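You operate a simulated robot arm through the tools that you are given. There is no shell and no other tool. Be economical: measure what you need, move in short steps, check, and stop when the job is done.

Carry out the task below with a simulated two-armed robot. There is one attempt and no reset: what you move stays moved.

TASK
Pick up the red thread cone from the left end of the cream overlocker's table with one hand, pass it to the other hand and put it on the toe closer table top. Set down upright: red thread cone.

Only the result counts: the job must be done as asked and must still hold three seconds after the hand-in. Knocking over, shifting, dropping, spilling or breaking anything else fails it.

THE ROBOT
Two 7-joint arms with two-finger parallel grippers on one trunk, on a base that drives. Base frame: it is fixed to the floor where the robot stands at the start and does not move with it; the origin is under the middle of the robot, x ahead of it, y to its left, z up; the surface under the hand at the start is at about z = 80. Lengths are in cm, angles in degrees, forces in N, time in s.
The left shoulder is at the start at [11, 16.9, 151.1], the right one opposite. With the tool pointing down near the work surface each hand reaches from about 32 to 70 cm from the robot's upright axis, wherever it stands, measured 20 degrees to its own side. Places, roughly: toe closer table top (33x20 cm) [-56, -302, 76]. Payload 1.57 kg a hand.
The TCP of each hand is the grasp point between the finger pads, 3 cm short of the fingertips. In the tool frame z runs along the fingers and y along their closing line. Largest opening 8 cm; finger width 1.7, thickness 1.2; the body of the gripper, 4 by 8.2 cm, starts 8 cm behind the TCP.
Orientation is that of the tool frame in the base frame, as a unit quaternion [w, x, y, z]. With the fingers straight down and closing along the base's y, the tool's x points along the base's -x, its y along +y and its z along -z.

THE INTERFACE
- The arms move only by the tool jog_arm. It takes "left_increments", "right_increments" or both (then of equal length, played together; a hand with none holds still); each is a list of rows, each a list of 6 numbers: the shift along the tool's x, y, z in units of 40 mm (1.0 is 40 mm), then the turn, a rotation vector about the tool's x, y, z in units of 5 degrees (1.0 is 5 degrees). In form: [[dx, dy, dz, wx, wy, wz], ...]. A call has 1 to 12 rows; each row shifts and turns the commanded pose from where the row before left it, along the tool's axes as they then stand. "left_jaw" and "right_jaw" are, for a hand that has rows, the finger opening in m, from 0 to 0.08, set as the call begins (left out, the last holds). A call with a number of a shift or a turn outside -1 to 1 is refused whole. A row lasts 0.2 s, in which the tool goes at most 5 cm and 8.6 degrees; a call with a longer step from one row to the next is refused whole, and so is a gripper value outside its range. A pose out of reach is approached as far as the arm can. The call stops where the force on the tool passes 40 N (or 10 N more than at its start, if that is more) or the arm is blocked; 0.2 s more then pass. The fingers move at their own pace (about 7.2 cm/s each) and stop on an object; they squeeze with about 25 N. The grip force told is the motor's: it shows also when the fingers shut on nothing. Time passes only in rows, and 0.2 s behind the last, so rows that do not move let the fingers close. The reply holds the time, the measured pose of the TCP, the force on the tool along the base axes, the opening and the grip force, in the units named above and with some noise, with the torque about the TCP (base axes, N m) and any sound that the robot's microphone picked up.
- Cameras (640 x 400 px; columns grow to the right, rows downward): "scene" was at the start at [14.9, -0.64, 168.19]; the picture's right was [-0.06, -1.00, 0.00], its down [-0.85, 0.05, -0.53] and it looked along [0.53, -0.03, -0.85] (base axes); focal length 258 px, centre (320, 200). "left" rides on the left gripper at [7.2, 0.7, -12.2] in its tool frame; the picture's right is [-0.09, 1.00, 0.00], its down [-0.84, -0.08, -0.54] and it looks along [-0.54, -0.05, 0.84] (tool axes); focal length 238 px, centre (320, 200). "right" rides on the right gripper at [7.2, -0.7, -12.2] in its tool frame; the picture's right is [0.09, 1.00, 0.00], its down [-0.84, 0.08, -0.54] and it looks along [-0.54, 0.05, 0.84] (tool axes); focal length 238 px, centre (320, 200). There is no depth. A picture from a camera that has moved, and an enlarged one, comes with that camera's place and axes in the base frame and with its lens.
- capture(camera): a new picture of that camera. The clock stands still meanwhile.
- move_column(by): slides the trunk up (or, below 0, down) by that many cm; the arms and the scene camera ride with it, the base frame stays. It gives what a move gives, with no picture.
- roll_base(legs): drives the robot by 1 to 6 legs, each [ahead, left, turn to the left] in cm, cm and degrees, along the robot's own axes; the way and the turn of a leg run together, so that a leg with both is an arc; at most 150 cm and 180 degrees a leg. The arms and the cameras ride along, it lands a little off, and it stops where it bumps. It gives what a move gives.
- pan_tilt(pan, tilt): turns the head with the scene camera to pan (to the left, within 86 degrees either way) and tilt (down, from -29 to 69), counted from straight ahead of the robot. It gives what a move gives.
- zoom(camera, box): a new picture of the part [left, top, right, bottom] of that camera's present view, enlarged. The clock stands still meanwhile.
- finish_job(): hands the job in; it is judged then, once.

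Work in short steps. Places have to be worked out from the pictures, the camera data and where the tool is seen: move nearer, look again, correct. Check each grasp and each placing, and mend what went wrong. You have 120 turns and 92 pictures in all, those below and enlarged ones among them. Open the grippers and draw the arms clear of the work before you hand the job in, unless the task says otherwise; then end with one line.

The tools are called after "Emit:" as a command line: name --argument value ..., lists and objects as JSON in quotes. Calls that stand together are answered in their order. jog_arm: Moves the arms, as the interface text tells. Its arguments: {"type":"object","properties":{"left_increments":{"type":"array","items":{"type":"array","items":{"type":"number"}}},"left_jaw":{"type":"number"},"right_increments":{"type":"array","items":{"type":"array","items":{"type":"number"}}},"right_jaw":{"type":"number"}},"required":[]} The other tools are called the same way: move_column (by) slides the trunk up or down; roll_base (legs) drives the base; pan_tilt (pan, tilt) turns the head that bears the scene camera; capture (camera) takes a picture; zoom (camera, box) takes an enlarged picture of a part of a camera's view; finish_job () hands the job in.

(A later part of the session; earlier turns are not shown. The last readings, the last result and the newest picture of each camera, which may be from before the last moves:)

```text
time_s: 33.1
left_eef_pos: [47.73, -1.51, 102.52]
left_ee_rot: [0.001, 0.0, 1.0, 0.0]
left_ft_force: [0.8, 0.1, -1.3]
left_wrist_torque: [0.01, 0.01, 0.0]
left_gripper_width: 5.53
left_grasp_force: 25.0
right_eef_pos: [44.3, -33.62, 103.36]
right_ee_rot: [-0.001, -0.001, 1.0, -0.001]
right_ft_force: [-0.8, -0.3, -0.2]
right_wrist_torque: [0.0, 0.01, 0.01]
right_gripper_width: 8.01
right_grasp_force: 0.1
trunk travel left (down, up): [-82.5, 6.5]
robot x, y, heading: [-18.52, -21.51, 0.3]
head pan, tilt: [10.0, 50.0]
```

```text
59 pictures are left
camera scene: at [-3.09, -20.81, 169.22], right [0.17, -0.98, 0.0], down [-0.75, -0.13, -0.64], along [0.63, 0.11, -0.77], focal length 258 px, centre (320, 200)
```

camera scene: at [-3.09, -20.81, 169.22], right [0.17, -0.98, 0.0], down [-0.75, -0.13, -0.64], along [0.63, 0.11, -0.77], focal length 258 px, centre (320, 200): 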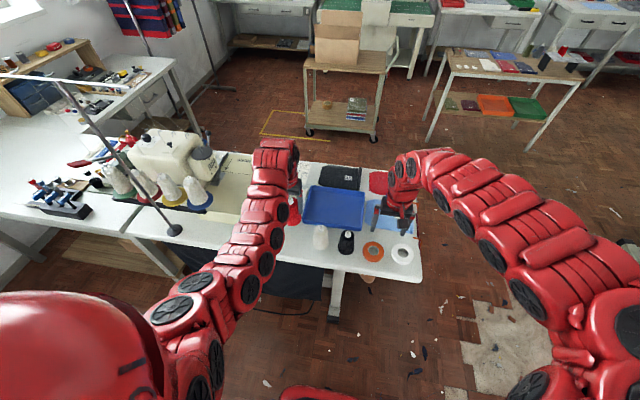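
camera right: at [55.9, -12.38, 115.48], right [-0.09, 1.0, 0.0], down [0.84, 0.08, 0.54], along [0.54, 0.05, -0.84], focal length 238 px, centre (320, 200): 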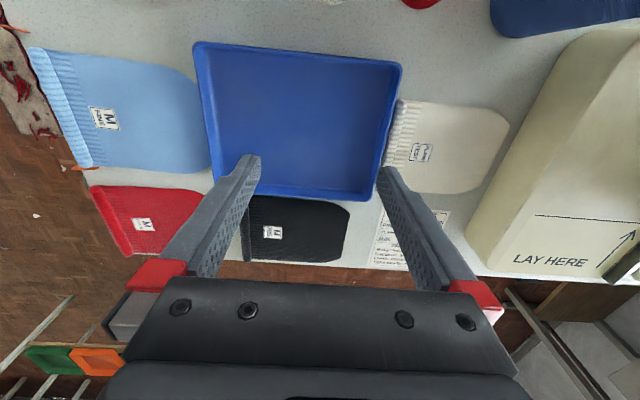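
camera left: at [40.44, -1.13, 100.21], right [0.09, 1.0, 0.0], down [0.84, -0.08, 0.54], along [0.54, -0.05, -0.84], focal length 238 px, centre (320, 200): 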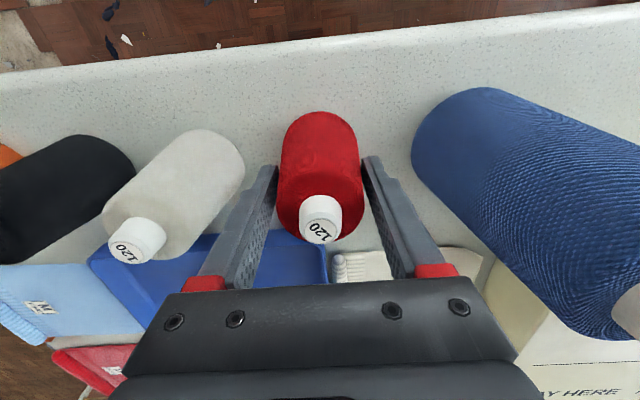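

Lifted cleanly. I'll look to both sides and behind before driving back.

Emit:
pan_tilt --pan -86 --tilt 30

Emit:
capture --camera "scene"

Emit:
pan_tilt --pan 86 --tilt 30

Emit:
capture --camera "scene"

```text
time_s: 34.9
left_eef_pos: [47.63, -1.63, 102.52]
left_ee_rot: [0.0, -0.001, 1.0, 0.001]
left_ft_force: [-0.3, -0.4, -1.5]
left_wrist_torque: [0.02, -0.01, -0.01]
left_gripper_width: 5.55
left_grasp_force: 24.5
right_eef_pos: [44.25, -33.62, 103.19]
right_ee_rot: [0.0, -0.001, 1.0, 0.0]
right_ft_force: [-0.2, -0.6, 0.2]
right_wrist_torque: [0.02, 0.0, 0.02]
right_gripper_width: 8.0
right_grasp_force: 0.0
trunk travel left (down, up): [-82.5, 6.5]
robot x, y, heading: [-18.96, -21.93, 0.2]
head pan, tilt: [-85.9, 30.0]
```

```text
58 pictures are left
camera scene: at [-10.01, -31.17, 172.18], right [-1.0, -0.07, 0.0], down [-0.04, 0.5, -0.87], along [0.06, -0.86, -0.5], focal length 258 px, centre (320, 200)
```

scene: 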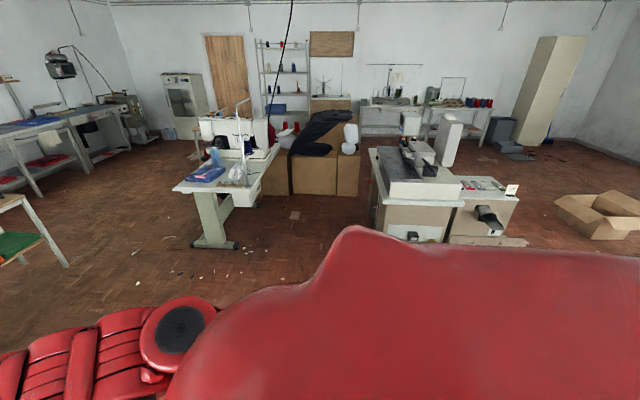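

```text
time_s: 37.5
left_eef_pos: [47.71, -1.56, 102.55]
left_ee_rot: [0.0, -0.001, 1.0, 0.0]
left_ft_force: [0.5, 0.0, -2.3]
left_wrist_torque: [-0.01, -0.04, -0.01]
left_gripper_width: 5.57
left_grasp_force: 24.7
right_eef_pos: [44.3, -33.66, 103.28]
right_ee_rot: [-0.001, 0.0, 1.0, 0.0]
right_ft_force: [0.5, -0.5, -0.2]
right_wrist_torque: [0.02, 0.0, -0.02]
right_gripper_width: 8.0
right_grasp_force: 0.0
trunk travel left (down, up): [-82.5, 6.5]
robot x, y, heading: [-18.6, -21.85, -0.0]
head pan, tilt: [85.9, 30.0]
```

```text
57 pictures are left
camera scene: at [-10.03, -13.12, 172.18], right [1.0, -0.07, 0.0], down [-0.04, -0.5, -0.87], along [0.06, 0.86, -0.5], focal length 258 px, centre (320, 200)
```

scene: 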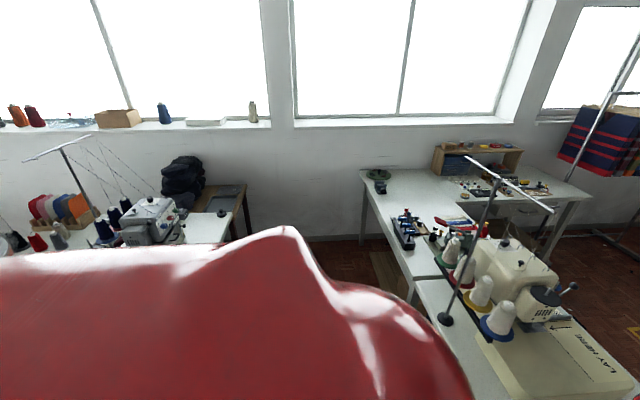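

There's a grey overlocker behind with its own red cone, so the cream one is indeed the table I picked from. The floor to the right is open. I'll back up 16 cm and slide right 70 cm for the handover.

Emit:
roll_base --legs '[[-16, 0, 0], [0, -70, 0]]'

Emit:
pan_tilt --pan 10 --tilt 50

Emit:
capture --camera "scene"

```text
time_s: 42.3
left_eef_pos: [32.57, -69.38, 102.35]
left_ee_rot: [0.0, -0.012, 1.0, 0.0]
left_ft_force: [-0.4, 0.0, -2.1]
left_wrist_torque: [0.0, 0.0, 0.01]
left_gripper_width: 5.57
left_grasp_force: 25.4
right_eef_pos: [29.84, -101.4, 103.38]
right_ee_rot: [0.0, -0.012, 1.0, -0.001]
right_ft_force: [-0.2, 0.1, 0.4]
right_wrist_torque: [0.0, 0.0, -0.03]
right_gripper_width: 8.0
right_grasp_force: 0.1
trunk travel left (down, up): [-82.5, 6.5]
robot x, y, heading: [-33.35, -91.29, 1.3]
head pan, tilt: [85.9, 30.0]
```

```text
time_s: 43.7
left_eef_pos: [32.6, -69.46, 102.43]
left_ee_rot: [0.0, -0.012, 1.0, 0.0]
left_ft_force: [-0.7, 0.1, -1.8]
left_wrist_torque: [0.04, 0.01, 0.0]
left_gripper_width: 5.55
left_grasp_force: 25.5
right_eef_pos: [29.91, -101.48, 103.32]
right_ee_rot: [-0.001, -0.012, 1.0, 0.0]
right_ft_force: [0.6, -0.1, 0.6]
right_wrist_torque: [0.03, -0.02, 0.03]
right_gripper_width: 8.03
right_grasp_force: 0.1
trunk travel left (down, up): [-82.5, 6.5]
robot x, y, heading: [-33.42, -91.05, 1.0]
head pan, tilt: [10.0, 50.0]
```

```text
56 pictures are left
camera scene: at [-17.8, -89.73, 169.23], right [0.2, -0.98, 0.0], down [-0.75, -0.15, -0.64], along [0.63, 0.13, -0.77], focal length 258 px, centre (320, 200)
```

scene: 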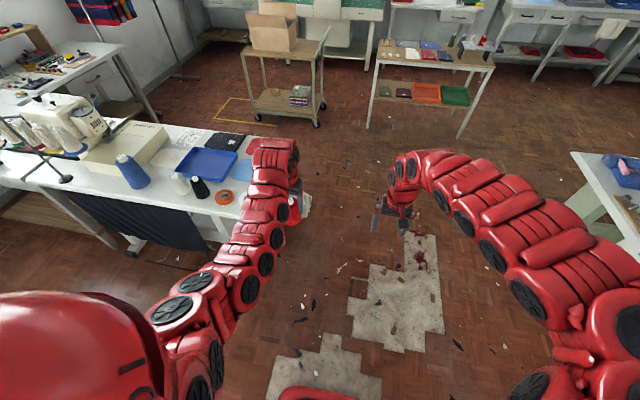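

I'm in open space. Now I reorient the right hand so its fingers point left (+y), closing along x with the camera up. That's a 120° rotation, done in place.

Emit:
jog_arm --right_increments '[[0, 0, 0, -0.96, 0.96, 0.96], [0, 0, 0, -0.96, 0.96, 0.96], [0, 0, 0, -0.96, 0.96, 0.96], [0, 0, 0, -0.96, 0.96, 0.96], [0, 0, 0, -0.96, 0.96, 0.96], [0, 0, 0, -0.96, 0.96, 0.96], [0, 0, 0, -0.96, 0.96, 0.96], [0, 0, 0, -0.96, 0.96, 0.96], [0, 0, 0, -0.96, 0.96, 0.96], [0, 0, 0, -0.96, 0.96, 0.96], [0, 0, 0, -0.96, 0.96, 0.96], [0, 0, 0, -0.96, 0.96, 0.96]]' --right_jaw 0.08

Emit:
capture --camera "scene"

```text
time_s: 46.3
left_eef_pos: [32.55, -69.42, 102.46]
left_ee_rot: [0.0, -0.012, 1.0, 0.0]
left_ft_force: [-0.1, 0.2, -0.9]
left_wrist_torque: [-0.02, 0.02, -0.01]
left_gripper_width: 5.57
left_grasp_force: 25.3
right_eef_pos: [24.28, -103.28, 105.47]
right_ee_rot: [-0.447, 0.433, 0.649, 0.437]
right_ft_force: [0.0, -0.5, -0.2]
right_wrist_torque: [0.01, 0.01, -0.02]
right_gripper_width: 8.02
right_grasp_force: 0.1
right hand out of reach, approached as far as the arm can: row 6, 7, 8, 9, 10, 11
trunk travel left (down, up): [-82.5, 6.5]
robot x, y, heading: [-32.75, -90.66, 1.7]
head pan, tilt: [10.0, 50.0]
```

```text
55 pictures are left
camera scene: at [-17.8, -89.76, 169.22], right [0.2, -0.98, 0.0], down [-0.75, -0.15, -0.64], along [0.63, 0.13, -0.77], focal length 258 px, centre (320, 200)
```

scene: 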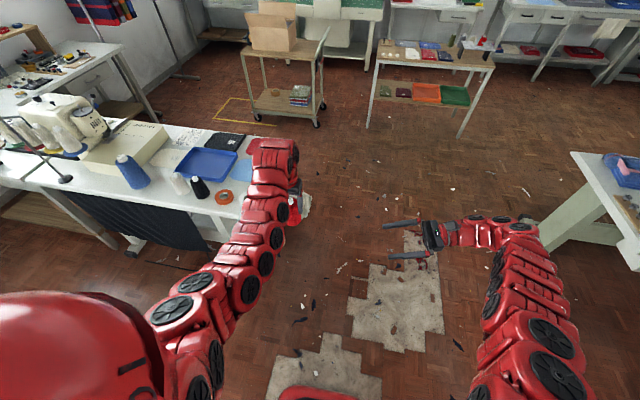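

The right hand nearly points left, tilted 12° down and rolled about 10°. I'll level its closing line and bring the left hand 14 cm inward at the same time.

Emit:
jog_arm --right_increments '[[0, 0, 0, 0, 0, 0.53], [0, 0, 0, 0, 0, 0.53], [0, 0, 0, 0, 0, 0.53], [0, 0, 0, 0, 0, 0.53]]' --left_increments '[[0, -0.87, 0, 0, 0, 0], [0, -0.87, 0, 0, 0, 0], [0, -0.87, 0, 0, 0, 0], [0, -0.87, 0, 0, 0, 0]]'

Emit:
capture --camera "right"

```text
time_s: 47.3
left_eef_pos: [32.75, -83.41, 102.32]
left_ee_rot: [-0.001, -0.012, 1.0, 0.0]
left_ft_force: [-0.4, 0.1, -0.9]
left_wrist_torque: [0.01, -0.02, -0.01]
left_gripper_width: 5.55
left_grasp_force: 25.3
right_eef_pos: [24.23, -103.39, 105.24]
right_ee_rot: [-0.486, 0.492, 0.606, 0.394]
right_ft_force: [0.0, -0.4, -0.1]
right_wrist_torque: [0.0, 0.03, -0.02]
right_gripper_width: 8.0
right_grasp_force: 0.1
trunk travel left (down, up): [-82.5, 6.5]
robot x, y, heading: [-33.31, -91.53, 1.2]
head pan, tilt: [10.0, 50.0]
```

```text
54 pictures are left
camera right: at [25.79, -113.54, 114.97], right [0.97, 0.22, 0.09], down [0.22, -0.68, -0.7], along [-0.1, 0.7, -0.71], focal length 238 px, centre (320, 200)
```

right: 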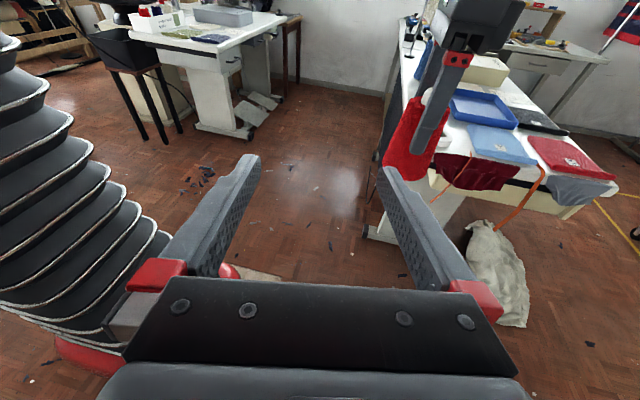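

The closing line is now level. I'll move the right hand to a pre-approach point about 15 cm short of the cone's lower part, moving laterally.

Emit:
jog_arm --right_increments '[[-0.265, 0.78, 0, 0, 0, 0], [-0.265, 0.78, 0, 0, 0, 0], [-0.265, 0.78, 0, 0, 0, 0], [-0.265, 0.78, 0, 0, 0, 0], [0, 0, 0.5, 0, 0, 0], [0, 0, 0.5, 0, 0, 0]]'

Emit:
capture --camera "right"

Emit:
zoom --camera "scene" --box '[260, 130, 500, 280]'

```text
time_s: 48.7
left_eef_pos: [32.92, -83.06, 102.23]
left_ee_rot: [0.0, -0.012, 1.0, 0.0]
left_ft_force: [-0.3, -0.5, -1.4]
left_wrist_torque: [0.0, 0.02, 0.03]
left_gripper_width: 5.54
left_grasp_force: 24.8
right_eef_pos: [23.45, -99.3, 104.43]
right_ee_rot: [-0.486, 0.493, 0.606, 0.392]
right_ft_force: [0.1, -0.2, -0.3]
right_wrist_torque: [0.03, 0.0, 0.05]
right_gripper_width: 7.99
right_grasp_force: 0.1
right hand out of reach, approached as far as the arm can: row 1, 2, 3, 4
trunk travel left (down, up): [-82.5, 6.5]
robot x, y, heading: [-33.57, -91.07, 1.5]
head pan, tilt: [10.0, 50.0]
```

```text
53 pictures are left
camera right: at [25.01, -109.49, 113.97], right [0.97, 0.23, 0.09], down [0.22, -0.68, -0.7], along [-0.1, 0.7, -0.71], focal length 238 px, centre (320, 200)
```

right: 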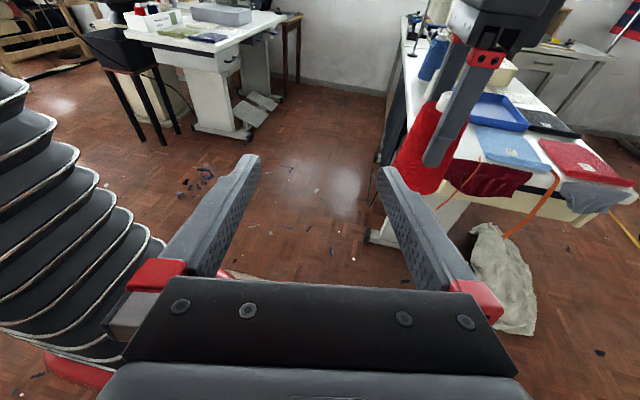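

```text
2.67 times, centred on (380, 205) of scene
camera zoom: at [-17.77, -89.64, 169.22], right [0.2, -0.98, 0.0], down [-0.75, -0.15, -0.64], along [0.63, 0.13, -0.77], focal length 688 px, centre (160, 187)
```

zoom: 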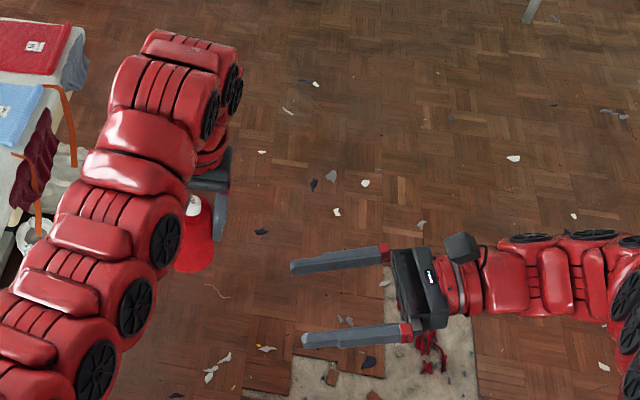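

The right wrist is at the edge of its reach in this pose. Yawing the right hand to point forward-left at 45° brings the wrist closer to the shoulder, so I'll rotate about the vertical by −56°.

Emit:
jog_arm --right_increments '[[0, 0, 0, -1, 0, 0.224], [0, 0, 0, -1, 0, 0.224], [0, 0, 0, -1, 0, 0.224], [0, 0, 0, -1, 0, 0.224], [0, 0, 0, -1, 0, 0.224], [0, 0, 0, -1, 0, 0.224], [0, 0, 0, -1, 0, 0.224], [0, 0, 0, -1, 0, 0.224], [0, 0, 0, -1, 0, 0.224], [0, 0, 0, -1, 0, 0.224], [0, 0, 0, -1, 0, 0.224]]'

Emit:
capture --camera "right"

Emit:
capture --camera "scene"

```text
time_s: 51.1
left_eef_pos: [32.89, -83.17, 102.35]
left_ee_rot: [-0.001, -0.013, 1.0, 0.0]
left_ft_force: [-0.7, 0.2, -2.1]
left_wrist_torque: [0.05, 0.01, -0.01]
left_gripper_width: 5.55
left_grasp_force: 25.5
right_eef_pos: [28.64, -101.64, 98.25]
right_ee_rot: [-0.243, 0.72, 0.303, 0.576]
right_ft_force: [-0.3, -0.5, 0.0]
right_wrist_torque: [-0.01, 0.02, 0.02]
right_gripper_width: 8.01
right_grasp_force: 0.1
right hand out of reach, approached as far as the arm can: row 6, 7, 8, 9, 10, 11
trunk travel left (down, up): [-82.5, 6.5]
robot x, y, heading: [-33.54, -91.28, 1.3]
head pan, tilt: [10.0, 50.0]
```

```text
51 pictures are left
camera right: at [21.06, -108.55, 107.97], right [0.73, -0.68, 0.09], down [-0.44, -0.56, -0.7], along [0.53, 0.47, -0.71], focal length 238 px, centre (320, 200)
```

right: 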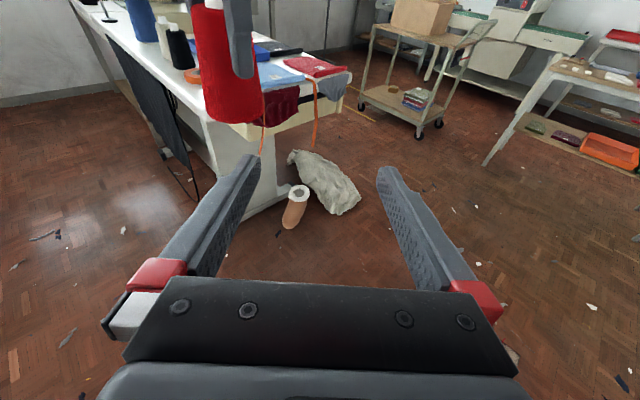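

```text
50 pictures are left
camera scene: at [-17.83, -89.77, 169.23], right [0.2, -0.98, 0.0], down [-0.75, -0.15, -0.64], along [0.63, 0.13, -0.77], focal length 258 px, centre (320, 200)
```

scene: 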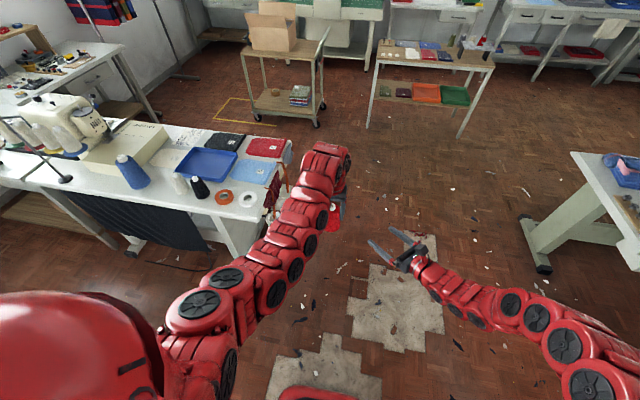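

The right hand now points forward-left, level and 12° down. The cone base is at z≈94 and its axis at (32.9, −83.1). I'll shift laterally into line with it, then forward to 10 cm short.

Emit:
jog_arm --right_increments '[[0.2, -0.82, 0, 0, 0, 0], [0.2, -0.82, 0, 0, 0, 0], [0.2, -0.82, 0, 0, 0, 0], [0, 0, 0.76, 0, 0, 0], [0, 0, 0.76, 0, 0, 0]]'

Emit:
capture --camera "right"

```text
time_s: 52.3
left_eef_pos: [32.85, -83.22, 102.42]
left_ee_rot: [0.0, -0.011, 1.0, 0.0]
left_ft_force: [0.3, 0.8, -1.6]
left_wrist_torque: [-0.02, 0.01, 0.01]
left_gripper_width: 5.54
left_grasp_force: 24.7
right_eef_pos: [29.56, -91.32, 93.84]
right_ee_rot: [-0.242, 0.721, 0.303, 0.574]
right_ft_force: [-0.1, -1.0, 0.0]
right_wrist_torque: [0.0, -0.01, -0.01]
right_gripper_width: 7.99
right_grasp_force: 0.0
right hand out of reach, approached as far as the arm can: row 1, 2, 3
trunk travel left (down, up): [-82.5, 6.5]
robot x, y, heading: [-33.29, -91.36, 1.1]
head pan, tilt: [10.0, 50.0]
```

```text
49 pictures are left
camera right: at [21.85, -98.15, 103.46], right [0.73, -0.68, 0.09], down [-0.44, -0.56, -0.7], along [0.53, 0.46, -0.71], focal length 238 px, centre (320, 200)
```

right: 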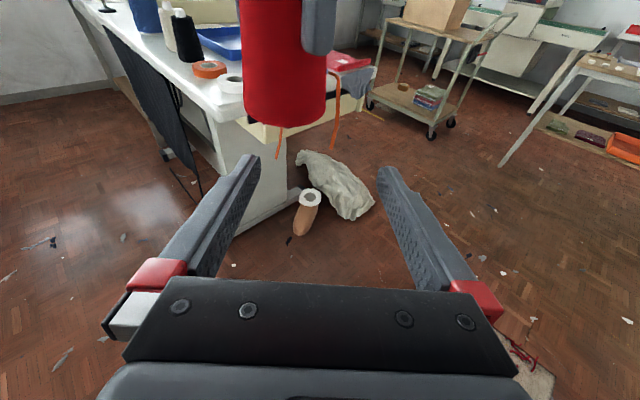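

The right hand is low and 3 cm off laterally. I'll raise and shift it before going in.

Emit:
jog_arm --right_increments '[[0, 0, -0.3, 0, 0, 0], [0.4, -0.3, 0, 0, 0, 0], [0.4, -0.3, 0, 0, 0, 0], [0.42, -0.22, 0, 0, 0, 0]]'

Emit:
capture --camera "right"

```text
time_s: 53.3
left_eef_pos: [32.8, -83.26, 102.47]
left_ee_rot: [-0.002, -0.012, 1.0, 0.0]
left_ft_force: [0.0, 0.1, -1.5]
left_wrist_torque: [-0.01, 0.02, -0.02]
left_gripper_width: 5.56
left_grasp_force: 24.8
right_eef_pos: [27.95, -88.81, 98.1]
right_ee_rot: [-0.243, 0.72, 0.304, 0.575]
right_ft_force: [0.0, 0.4, -0.6]
right_wrist_torque: [0.02, -0.01, 0.01]
right_gripper_width: 7.99
right_grasp_force: 0.0
right hand out of reach, approached as far as the arm can: row 4
trunk travel left (down, up): [-82.5, 6.5]
robot x, y, heading: [-33.54, -91.09, 1.6]
head pan, tilt: [10.0, 50.0]
```

```text
48 pictures are left
camera right: at [20.31, -95.78, 107.76], right [0.73, -0.68, 0.09], down [-0.44, -0.56, -0.7], along [0.53, 0.47, -0.71], focal length 238 px, centre (320, 200)
```

right: 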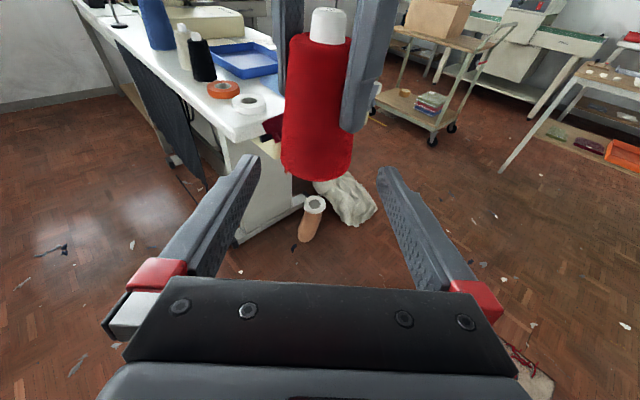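

Well aligned. I'll advance 7.4 cm along the fingers, which puts the TCP at the cone's lower part with z≈97.1, below the left fingertips at 99.4.

Emit:
jog_arm --right_increments '[[0.05, -0.03, 0.46, 0, 0, 0], [0.05, -0.03, 0.46, 0, 0, 0], [0.03, -0.02, 0.46, 0, 0, 0], [0.02, 0, 0.46, 0, 0, 0]]'

Emit:
capture --camera "right"

Emit:
capture --camera "left"

```text
time_s: 54.3
left_eef_pos: [32.92, -83.2, 102.34]
left_ee_rot: [0.0, -0.011, 1.0, 0.0]
left_ft_force: [0.7, 0.3, -1.8]
left_wrist_torque: [0.0, 0.06, 0.0]
left_gripper_width: 5.56
left_grasp_force: 24.8
right_eef_pos: [32.91, -83.53, 96.98]
right_ee_rot: [-0.242, 0.721, 0.303, 0.574]
right_ft_force: [-1.2, -0.5, 0.0]
right_wrist_torque: [0.0, 0.0, 0.01]
right_gripper_width: 8.0
right_grasp_force: 0.0
trunk travel left (down, up): [-82.5, 6.5]
robot x, y, heading: [-33.43, -91.35, 1.2]
head pan, tilt: [10.0, 50.0]
```

```text
47 pictures are left
camera right: at [25.29, -90.41, 106.65], right [0.73, -0.68, 0.09], down [-0.44, -0.56, -0.7], along [0.53, 0.47, -0.71], focal length 238 px, centre (320, 200)
```

right: 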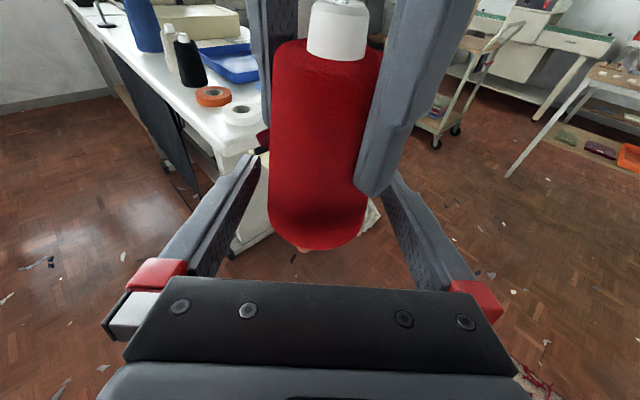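

```text
46 pictures are left
camera left: at [25.6, -82.76, 114.53], right [0.07, 1.0, 0.0], down [0.84, -0.06, 0.54], along [0.54, -0.04, -0.84], focal length 238 px, centre (320, 200)
```

left: 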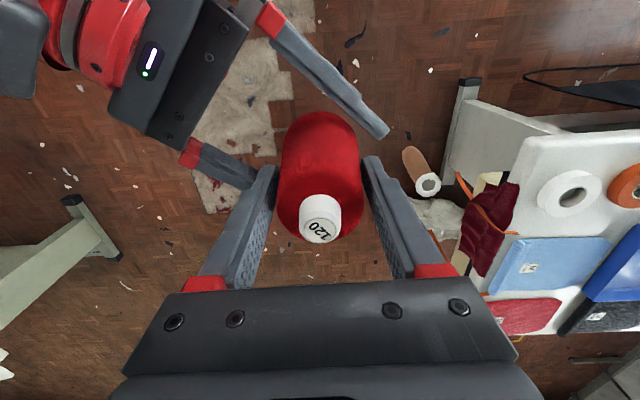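

The fingers straddle the cone. I'll raise the right hand 0.6 cm for more table clearance, then close its jaw.

Emit:
jog_arm --right_increments '[[0.15, -0.05, 0.06, 0, 0, 0], [0, 0, 0, 0, 0, 0]]'

Emit:
jog_arm --right_increments '[[0, 0, 0, 0, 0, 0], [0, 0, 0, 0, 0, 0], [0, 0, 0, 0, 0, 0], [0, 0, 0, 0, 0, 0]]' --right_jaw 0.0

Emit:
capture --camera "right"

```text
time_s: 54.9
left_eef_pos: [32.93, -83.17, 102.45]
left_ee_rot: [0.0, -0.011, 1.0, 0.0]
left_ft_force: [0.1, 0.5, -1.4]
left_wrist_torque: [0.02, 0.01, 0.01]
left_gripper_width: 5.51
left_grasp_force: 25.1
right_eef_pos: [32.96, -83.18, 97.48]
right_ee_rot: [-0.241, 0.721, 0.302, 0.575]
right_ft_force: [-0.1, 1.4, -0.3]
right_wrist_torque: [-0.05, -0.03, 0.0]
right_gripper_width: 7.99
right_grasp_force: 0.2
trunk travel left (down, up): [-82.5, 6.5]
robot x, y, heading: [-33.59, -91.5, 1.4]
head pan, tilt: [10.0, 50.0]
```

```text
time_s: 55.9
left_eef_pos: [32.8, -83.19, 102.46]
left_ee_rot: [-0.001, -0.012, 1.0, 0.0]
left_ft_force: [-12.1, 3.1, 3.8]
left_wrist_torque: [0.1, 0.48, -0.09]
left_gripper_width: 5.54
left_grasp_force: 25.4
right_eef_pos: [32.95, -83.26, 97.45]
right_ee_rot: [-0.241, 0.721, 0.302, 0.575]
right_ft_force: [12.3, -2.7, -3.8]
right_wrist_torque: [0.01, 0.13, 0.05]
right_gripper_width: 6.02
right_grasp_force: 24.6
trunk travel left (down, up): [-82.5, 6.5]
robot x, y, heading: [-33.09, -91.22, 1.3]
head pan, tilt: [10.0, 50.0]
```

```text
45 pictures are left
camera right: at [25.35, -90.1, 107.18], right [0.72, -0.68, 0.09], down [-0.45, -0.56, -0.7], along [0.53, 0.46, -0.71], focal length 238 px, centre (320, 200)
```

right: 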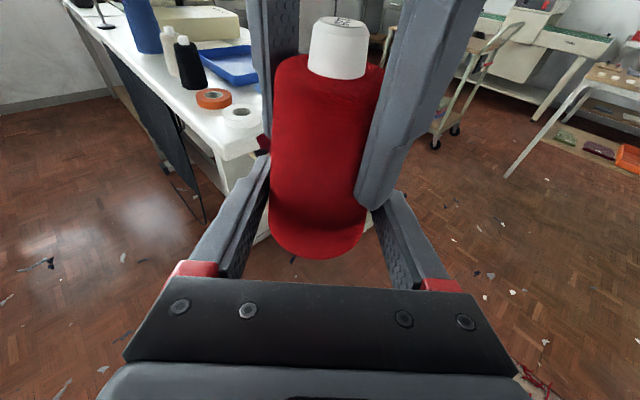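

Both hands hold it, with the right at 6.0 cm width. I'll open the left and raise it straight up.

Emit:
jog_arm --left_increments '[[0, 0, 0, 0, 0, 0], [0, 0, 0, 0, 0, 0], [0, 0, -0.1, 0, 0, 0], [0, 0, -0.5, 0, 0, 0], [0, 0, -0.7, 0, 0, 0], [0, 0, -0.7, 0, 0, 0], [0, 0, -0.7, 0, 0, 0]]' --left_jaw 0.08

Emit:
capture --camera "right"

Emit:
capture --camera "scene"

```text
time_s: 57.5
left_eef_pos: [32.97, -83.16, 113.38]
left_ee_rot: [0.0, -0.012, 1.0, 0.0]
left_ft_force: [0.3, 0.2, -0.2]
left_wrist_torque: [0.01, -0.05, -0.01]
left_gripper_width: 8.01
left_grasp_force: 0.1
right_eef_pos: [32.9, -83.11, 97.61]
right_ee_rot: [-0.241, 0.721, 0.303, 0.575]
right_ft_force: [-0.5, 0.4, 0.4]
right_wrist_torque: [0.0, -0.01, 0.01]
right_gripper_width: 6.02
right_grasp_force: 24.9
trunk travel left (down, up): [-82.5, 6.5]
robot x, y, heading: [-33.56, -91.78, 1.3]
head pan, tilt: [10.0, 50.0]
```

```text
44 pictures are left
camera right: at [25.28, -90.03, 107.23], right [0.73, -0.68, 0.09], down [-0.44, -0.56, -0.7], along [0.53, 0.46, -0.71], focal length 238 px, centre (320, 200)
```

right: 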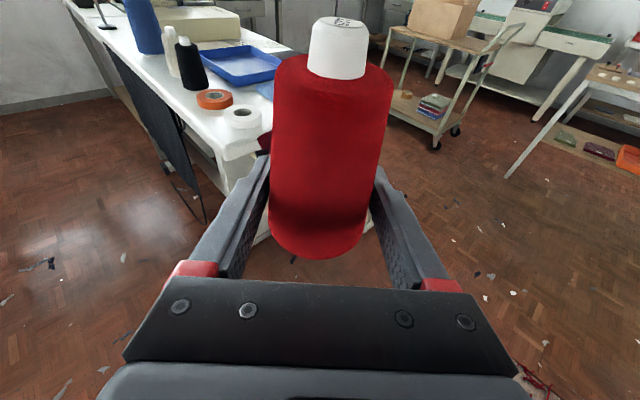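

```text
43 pictures are left
camera scene: at [-17.86, -89.72, 169.23], right [0.2, -0.98, 0.0], down [-0.75, -0.15, -0.64], along [0.63, 0.13, -0.77], focal length 258 px, centre (320, 200)
```

scene: 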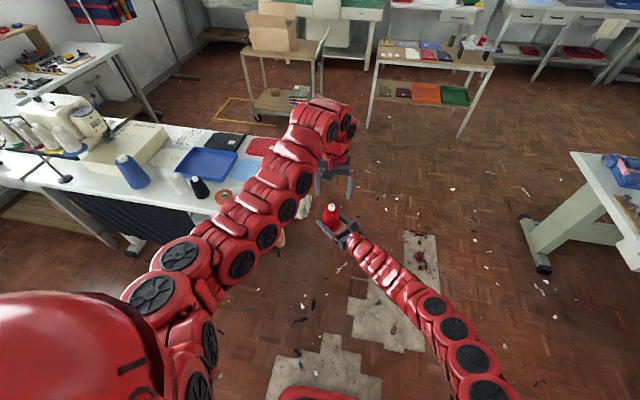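

The handover worked: the right hand holds the cone upright and the left is clear. I'll turn to face −y and drive toward the toe closer, then look.

Emit:
roll_base --legs '[[0, 0, -91], [60, 30, 0]]'

Emit:
pan_tilt --pan -20 --tilt 35

Emit:
capture --camera "scene"

```text
time_s: 65.2
left_eef_pos: [2.89, -219.26, 113.36]
left_ee_rot: [0.0, 0.706, 0.708, 0.0]
left_ft_force: [0.0, -0.1, -0.9]
left_wrist_torque: [0.01, 0.01, 0.0]
left_gripper_width: 8.0
left_grasp_force: 0.1
right_eef_pos: [3.02, -219.24, 97.49]
right_ee_rot: [0.243, 0.72, -0.304, 0.575]
right_ft_force: [-0.4, 0.4, 0.9]
right_wrist_torque: [-0.01, 0.02, 0.01]
right_gripper_width: 6.02
right_grasp_force: 24.9
trunk travel left (down, up): [-82.5, 6.5]
robot x, y, heading: [-2.97, -152.78, -90.0]
head pan, tilt: [10.0, 50.0]
```

```text
time_s: 66.1
left_eef_pos: [2.91, -219.17, 113.25]
left_ee_rot: [0.0, 0.707, 0.707, -0.001]
left_ft_force: [0.0, 0.5, 1.5]
left_wrist_torque: [-0.02, -0.01, 0.05]
left_gripper_width: 7.99
left_grasp_force: 0.0
right_eef_pos: [2.95, -219.14, 97.53]
right_ee_rot: [0.242, 0.72, -0.303, 0.575]
right_ft_force: [-0.5, 1.1, 0.2]
right_wrist_torque: [0.0, -0.02, -0.03]
right_gripper_width: 5.99
right_grasp_force: 25.0
trunk travel left (down, up): [-82.5, 6.5]
robot x, y, heading: [-3.4, -152.72, -90.1]
head pan, tilt: [-20.0, 35.0]
```

```text
42 pictures are left
camera scene: at [-6.43, -169.24, 171.4], right [-0.94, 0.34, 0.0], down [0.2, 0.54, -0.82], along [-0.28, -0.77, -0.57], focal length 258 px, centre (320, 200)
```

scene: 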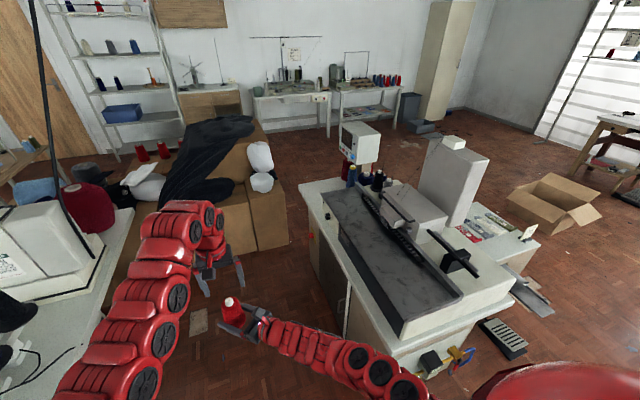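

I can see the toe closer now; the table-top spot projects to about (322,195). I'll zoom there.

Emit:
zoom --camera "scene" --box '[270, 110, 450, 230]'

Emit:
zoom --camera "scene" --box '[0, 110, 320, 320]'

```text
3.33 times, centred on (360, 170) of scene
camera zoom: at [-6.43, -169.24, 171.4], right [-0.94, 0.34, 0.0], down [0.2, 0.54, -0.82], along [-0.28, -0.77, -0.57], focal length 860 px, centre (187, 300)
```

zoom: 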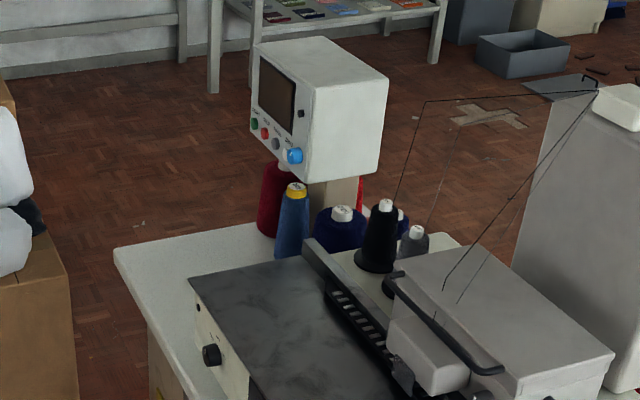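

```text
1.90 times, centred on (160, 215) of scene
camera zoom: at [-6.43, -169.24, 171.4], right [-0.94, 0.34, 0.0], down [0.2, 0.54, -0.82], along [-0.28, -0.77, -0.57], focal length 491 px, centre (625, 171)
```

zoom: 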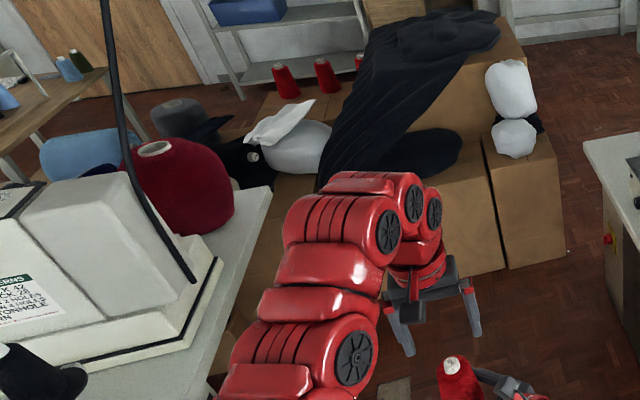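

The free patch of the table top is around x −46…−74, y −296…−320, clear of the cones and the machine; I'll target (−58, −306). I'll yaw the right hand 20° toward straight ahead and move the left hand aside.

Emit:
jog_arm --right_increments '[[0, 0, 0, -1, 0, 0.224], [0, 0, 0, -1, 0, 0.224], [0, 0, 0, -1, 0, 0.224], [0, 0, 0, -1, 0, 0.224]]' --left_increments '[[0, 0.8, -0.2, 0, 0, 0], [0, 0.8, 0, 0, 0, 0], [0, 0.8, 0, 0, 0, 0], [0, 0.8, 0, 0, 0, 0]]'

Emit:
capture --camera "right"

```text
time_s: 67.1
left_eef_pos: [15.83, -218.97, 113.9]
left_ee_rot: [-0.001, 0.708, 0.706, -0.001]
left_ft_force: [0.7, 0.0, -0.5]
left_wrist_torque: [-0.03, 0.04, -0.02]
left_gripper_width: 8.0
left_grasp_force: 0.0
right_eef_pos: [3.56, -218.91, 98.05]
right_ee_rot: [0.292, 0.683, -0.362, 0.563]
right_ft_force: [-0.4, 0.6, -1.7]
right_wrist_torque: [-0.01, -0.03, 0.02]
right_gripper_width: 5.96
right_grasp_force: 25.2
right hand out of reach, approached as far as the arm can: row 3, 4
trunk travel left (down, up): [-82.5, 6.5]
robot x, y, heading: [-3.73, -152.23, -90.2]
head pan, tilt: [-20.0, 35.0]
```

```text
39 pictures are left
camera right: at [-1.85, -209.85, 107.36], right [-0.81, -0.58, 0.08], down [-0.45, 0.53, -0.71], along [0.37, -0.62, -0.69], focal length 238 px, centre (320, 200)
```

right: 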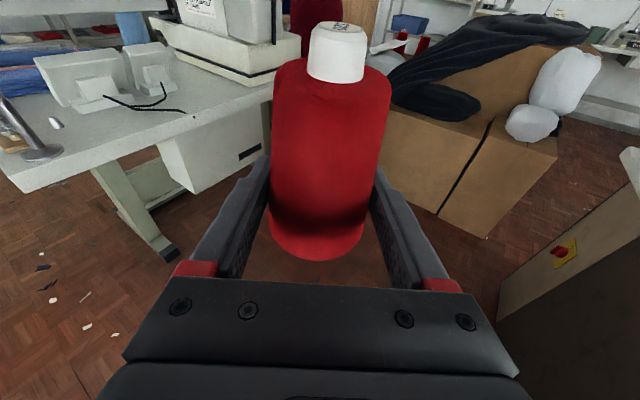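

The right hand now points 35° left of forward, still level, with the cone upright. Before entering the corridor I'll raise the column 6 cm and lift the left hand higher so it clears the boxes and control box.

Emit:
move_column --by 6

Emit:
jog_arm --left_increments '[[0, 0, -0.8, 0, 0, 0], [0, 0, -0.8, 0, 0, 0], [0, 0, -0.8, 0, 0, 0], [0, 0, -0.8, 0, 0, 0], [0, 0, -0.8, 0, 0, 0], [0, 0, -0.8, 0, 0, 0]]'

Emit:
capture --camera "scene"

```text
time_s: 68.1
left_eef_pos: [15.75, -219.0, 119.89]
left_ee_rot: [0.001, 0.707, 0.707, 0.001]
left_ft_force: [0.5, -0.1, 0.4]
left_wrist_torque: [-0.03, -0.01, -0.01]
left_gripper_width: 7.99
left_grasp_force: 0.0
right_eef_pos: [3.56, -218.97, 103.91]
right_ee_rot: [0.292, 0.683, -0.363, 0.563]
right_ft_force: [-0.4, -0.8, -1.3]
right_wrist_torque: [0.01, 0.01, -0.03]
right_gripper_width: 5.95
right_grasp_force: 24.5
trunk travel left (down, up): [-88.5, 0.5]
robot x, y, heading: [-3.62, -152.38, -90.0]
head pan, tilt: [-20.0, 35.0]
```

```text
time_s: 69.5
left_eef_pos: [15.65, -221.79, 133.51]
left_ee_rot: [0.0, 0.707, 0.707, 0.001]
left_ft_force: [0.0, 0.2, -0.4]
left_wrist_torque: [0.02, -0.01, 0.01]
left_gripper_width: 8.01
left_grasp_force: 0.1
left hand out of reach, approached as far as the arm can: row 5, 6
right_eef_pos: [3.47, -218.96, 103.8]
right_ee_rot: [0.291, 0.682, -0.363, 0.564]
right_ft_force: [0.4, -0.2, -0.7]
right_wrist_torque: [-0.01, 0.0, 0.0]
right_gripper_width: 5.96
right_grasp_force: 24.7
trunk travel left (down, up): [-88.5, 0.5]
robot x, y, heading: [-2.94, -153.06, -90.2]
head pan, tilt: [-20.0, 35.0]
```

```text
38 pictures are left
camera scene: at [-6.52, -169.4, 177.38], right [-0.94, 0.34, 0.0], down [0.2, 0.54, -0.82], along [-0.28, -0.77, -0.57], focal length 258 px, centre (320, 200)
```

scene: 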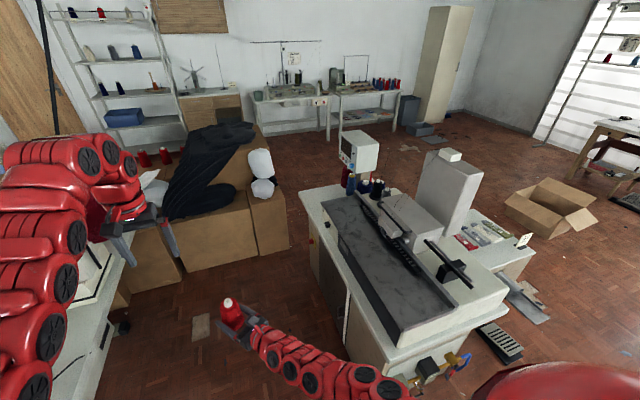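

The left hand is up at z=133. I'll drive ahead down the corridor between the cabinet and sewing table, then look again.

Emit:
roll_base --legs '[[100, 6, 0]]'

Emit:
pan_tilt --pan -45 --tilt 45

Emit:
capture --camera "scene"

Emit:
pan_tilt --pan 10 --tilt 45

Emit:
capture --camera "scene"

```text
time_s: 74.7
left_eef_pos: [21.37, -321.66, 133.57]
left_ee_rot: [0.0, 0.708, 0.706, 0.0]
left_ft_force: [-0.5, 1.3, 0.1]
left_wrist_torque: [0.0, 0.01, 0.02]
left_gripper_width: 7.98
left_grasp_force: 0.0
right_eef_pos: [9.26, -318.81, 103.93]
right_ee_rot: [0.292, 0.682, -0.363, 0.564]
right_ft_force: [-0.2, 0.9, -2.1]
right_wrist_torque: [-0.01, 0.04, -0.01]
right_gripper_width: 5.95
right_grasp_force: 25.1
trunk travel left (down, up): [-88.5, 0.5]
robot x, y, heading: [2.71, -252.54, -90.2]
head pan, tilt: [-20.0, 35.0]
```

```text
time_s: 75.6
left_eef_pos: [21.32, -321.69, 133.58]
left_ee_rot: [0.0, 0.709, 0.706, 0.0]
left_ft_force: [0.1, -0.4, -0.3]
left_wrist_torque: [0.01, 0.02, -0.01]
left_gripper_width: 8.01
left_grasp_force: 0.1
right_eef_pos: [9.24, -318.88, 103.9]
right_ee_rot: [0.292, 0.682, -0.363, 0.563]
right_ft_force: [0.5, 0.7, -0.4]
right_wrist_torque: [-0.01, 0.0, 0.01]
right_gripper_width: 5.94
right_grasp_force: 25.0
trunk travel left (down, up): [-88.5, 0.5]
robot x, y, heading: [2.14, -252.85, -90.1]
head pan, tilt: [-45.0, 45.0]
```

```text
37 pictures are left
camera scene: at [-3.3, -266.63, 175.92], right [-0.71, 0.71, 0.0], down [0.5, 0.5, -0.71], along [-0.5, -0.5, -0.71], focal length 258 px, centre (320, 200)
```

scene: 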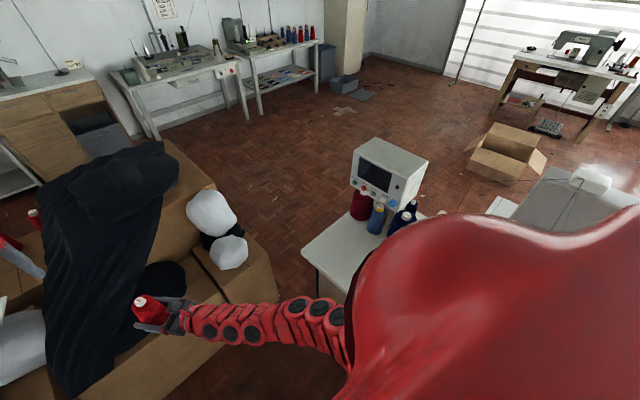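

```text
time_s: 76.8
left_eef_pos: [21.35, -321.71, 133.58]
left_ee_rot: [0.0, 0.708, 0.706, 0.0]
left_ft_force: [-0.1, 0.3, 0.0]
left_wrist_torque: [-0.04, -0.02, -0.01]
left_gripper_width: 8.01
left_grasp_force: 0.0
right_eef_pos: [9.25, -318.93, 103.96]
right_ee_rot: [0.293, 0.682, -0.364, 0.563]
right_ft_force: [1.0, -0.5, -2.6]
right_wrist_torque: [0.01, 0.04, -0.04]
right_gripper_width: 5.95
right_grasp_force: 24.6
trunk travel left (down, up): [-88.5, 0.5]
robot x, y, heading: [2.42, -252.59, -90.2]
head pan, tilt: [10.0, 45.0]
```

```text
36 pictures are left
camera scene: at [3.84, -268.9, 175.92], right [-0.99, -0.17, 0.0], down [-0.12, 0.7, -0.71], along [0.12, -0.7, -0.71], focal length 258 px, centre (320, 200)
```

scene: 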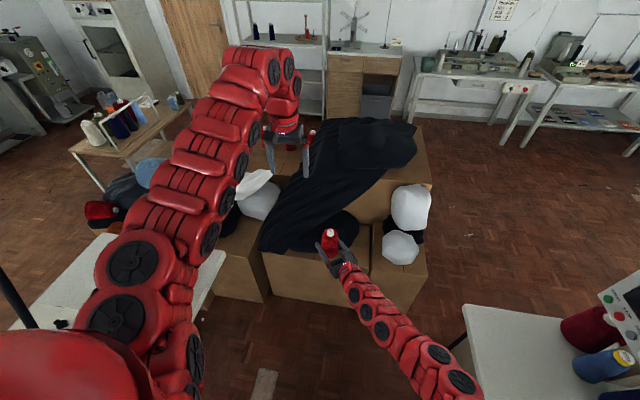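

The free patch is well confirmed: the corner is at (−45, −321) and the cones are at x<−74. The boxes' front is at about y=−345. I'll shift left (+x), go ahead a bit, and turn right 60°.

Emit:
roll_base --legs '[[0, 10, 0], [20, 0, 0], [0, 0, -60]]'

Emit:
pan_tilt --pan 0 --tilt 45

Emit:
capture --camera "scene"

```text
time_s: 81.8
left_eef_pos: [-36.8, -324.55, 133.5]
left_ee_rot: [0.0, 0.963, 0.268, 0.0]
left_ft_force: [0.5, -0.6, 0.2]
left_wrist_torque: [-0.03, -0.01, 0.0]
left_gripper_width: 7.99
left_grasp_force: 0.0
right_eef_pos: [-40.69, -312.62, 103.88]
right_ee_rot: [-0.531, -0.417, 0.651, -0.348]
right_ft_force: [0.2, -0.3, -1.4]
right_wrist_torque: [-0.01, -0.03, -0.02]
right_gripper_width: 5.94
right_grasp_force: 24.8
trunk travel left (down, up): [-88.5, 0.5]
robot x, y, heading: [12.4, -272.63, -149.0]
head pan, tilt: [10.0, 45.0]
```

```text
time_s: 82.5
left_eef_pos: [-36.74, -324.49, 133.63]
left_ee_rot: [0.0, 0.964, 0.268, 0.0]
left_ft_force: [0.0, -1.1, 0.1]
left_wrist_torque: [0.0, -0.01, -0.01]
left_gripper_width: 8.01
left_grasp_force: 0.1
right_eef_pos: [-40.72, -312.64, 103.96]
right_ee_rot: [-0.531, -0.416, 0.652, -0.346]
right_ft_force: [0.5, 0.5, -1.2]
right_wrist_torque: [-0.01, 0.01, -0.01]
right_gripper_width: 5.94
right_grasp_force: 25.1
trunk travel left (down, up): [-88.5, 0.5]
robot x, y, heading: [12.5, -272.62, -149.0]
head pan, tilt: [0.0, 45.0]
```

```text
35 pictures are left
camera scene: at [-1.46, -281.12, 175.91], right [-0.52, 0.86, 0.0], down [0.61, 0.37, -0.71], along [-0.61, -0.37, -0.71], focal length 258 px, centre (320, 200)
```

scene: 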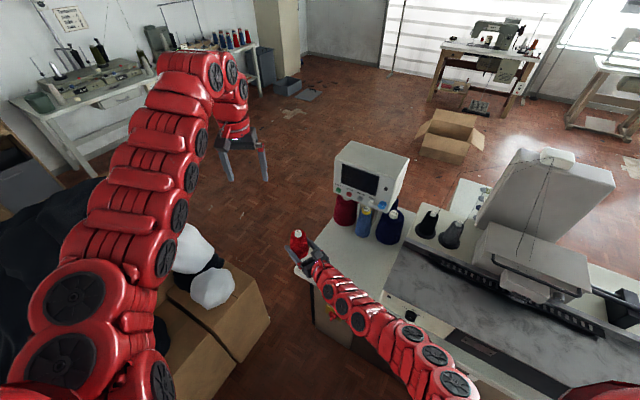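

The turn is good. I'll zoom on the table top to find the machine's edge accurately.

Emit:
zoom --camera "scene" --box '[270, 180, 470, 340]'

```text
2.50 times, centred on (370, 260) of scene
camera zoom: at [-1.46, -281.12, 175.91], right [-0.52, 0.86, 0.0], down [0.61, 0.37, -0.71], along [-0.61, -0.37, -0.71], focal length 645 px, centre (195, 50)
```

zoom: 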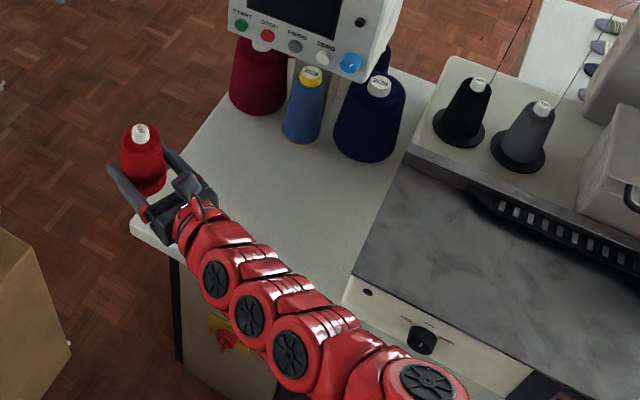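

The machine edge is at y≈−284, so the free area is roomy and its centre is about (−58, −302). I'll arc to face −x at about (10, −295).

Emit:
roll_base --legs '[[8.4, 20.9, -31]]'

Emit:
capture --camera "scene"

Emit:
capture --camera "right"

```text
time_s: 84.4
left_eef_pos: [-58.73, -313.8, 133.72]
left_ee_rot: [0.0, 1.0, 0.0, -0.001]
left_ft_force: [-0.3, -0.7, -0.4]
left_wrist_torque: [0.0, -0.02, 0.01]
left_gripper_width: 8.0
left_grasp_force: 0.1
right_eef_pos: [-55.88, -301.61, 103.89]
right_ee_rot: [-0.605, -0.225, 0.739, -0.191]
right_ft_force: [0.4, -0.4, -1.1]
right_wrist_torque: [0.02, -0.01, -0.01]
right_gripper_width: 5.95
right_grasp_force: 25.5
trunk travel left (down, up): [-88.5, 0.5]
robot x, y, heading: [10.37, -295.04, 179.9]
head pan, tilt: [0.0, 45.0]
```

```text
33 pictures are left
camera scene: at [-5.87, -294.89, 175.92], right [0.0, 1.0, 0.0], down [0.71, 0.0, -0.71], along [-0.71, 0.0, -0.71], focal length 258 px, centre (320, 200)
```

scene: 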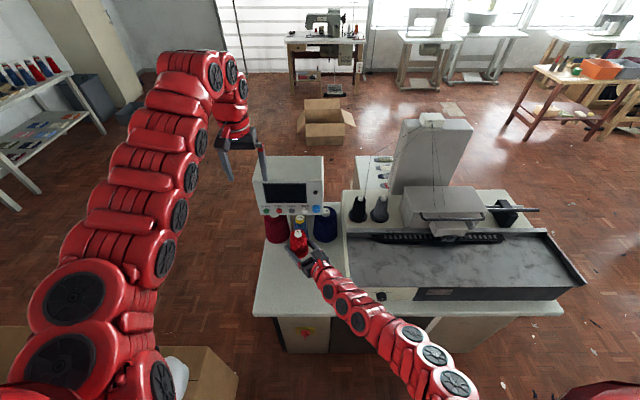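

```text
32 pictures are left
camera right: at [-46.89, -296.08, 113.38], right [-0.58, 0.81, 0.08], down [0.53, 0.45, -0.72], along [-0.62, -0.37, -0.69], focal length 238 px, centre (320, 200)
```

right: 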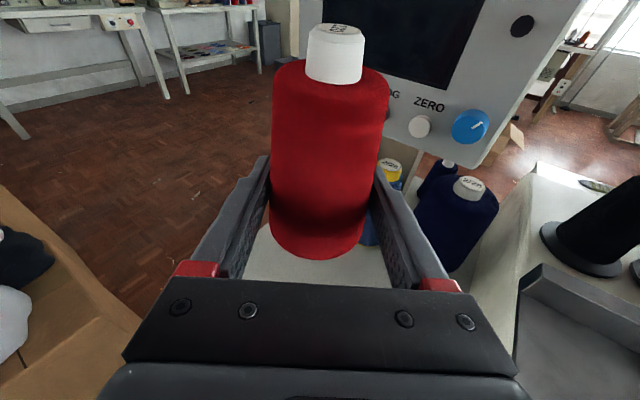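

The cone is directly over the centre of the patch at (−55.9, −301.6), and both arms are clear of the things around. I'll lower the column 19 cm.

Emit:
move_column --by -19

Emit:
capture --camera "scene"

Emit:
capture --camera "right"

Emit:
capture --camera "left"

```text
time_s: 86.5
left_eef_pos: [-58.69, -313.93, 114.74]
left_ee_rot: [-0.001, 1.0, 0.0, 0.0]
left_ft_force: [-0.2, 0.4, 0.0]
left_wrist_torque: [-0.01, -0.01, 0.0]
left_gripper_width: 8.01
left_grasp_force: 0.0
right_eef_pos: [-55.97, -301.66, 84.97]
right_ee_rot: [-0.605, -0.226, 0.74, -0.192]
right_ft_force: [-0.7, -1.2, -1.8]
right_wrist_torque: [0.01, 0.01, -0.04]
right_gripper_width: 5.93
right_grasp_force: 25.7
trunk travel left (down, up): [-69.5, 19.5]
robot x, y, heading: [10.39, -294.72, 180.0]
head pan, tilt: [0.0, 45.0]
```

```text
31 pictures are left
camera scene: at [-5.91, -294.98, 156.92], right [0.0, 1.0, 0.0], down [0.71, 0.0, -0.71], along [-0.71, 0.0, -0.71], focal length 258 px, centre (320, 200)
```

scene: 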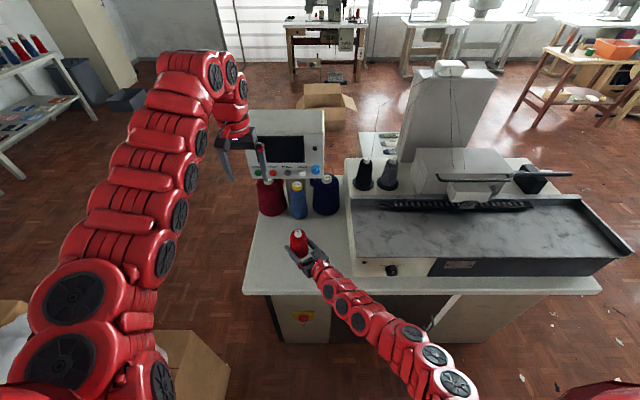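

```text
30 pictures are left
camera right: at [-46.91, -296.13, 94.37], right [-0.58, 0.81, 0.08], down [0.53, 0.45, -0.72], along [-0.62, -0.37, -0.69], focal length 238 px, centre (320, 200)
```

right: 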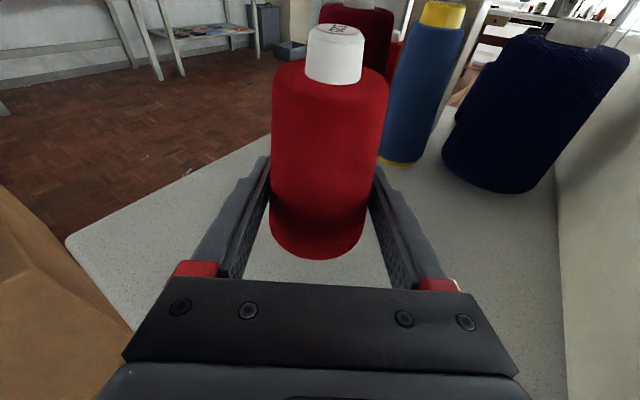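

```text
29 pictures are left
camera left: at [-51.66, -314.61, 126.82], right [-0.09, -1.0, 0.0], down [-0.84, 0.08, 0.54], along [-0.54, 0.05, -0.84], focal length 238 px, centre (320, 200)
```

left: 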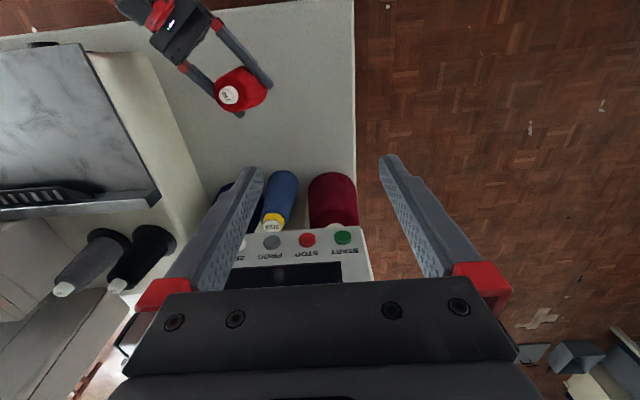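

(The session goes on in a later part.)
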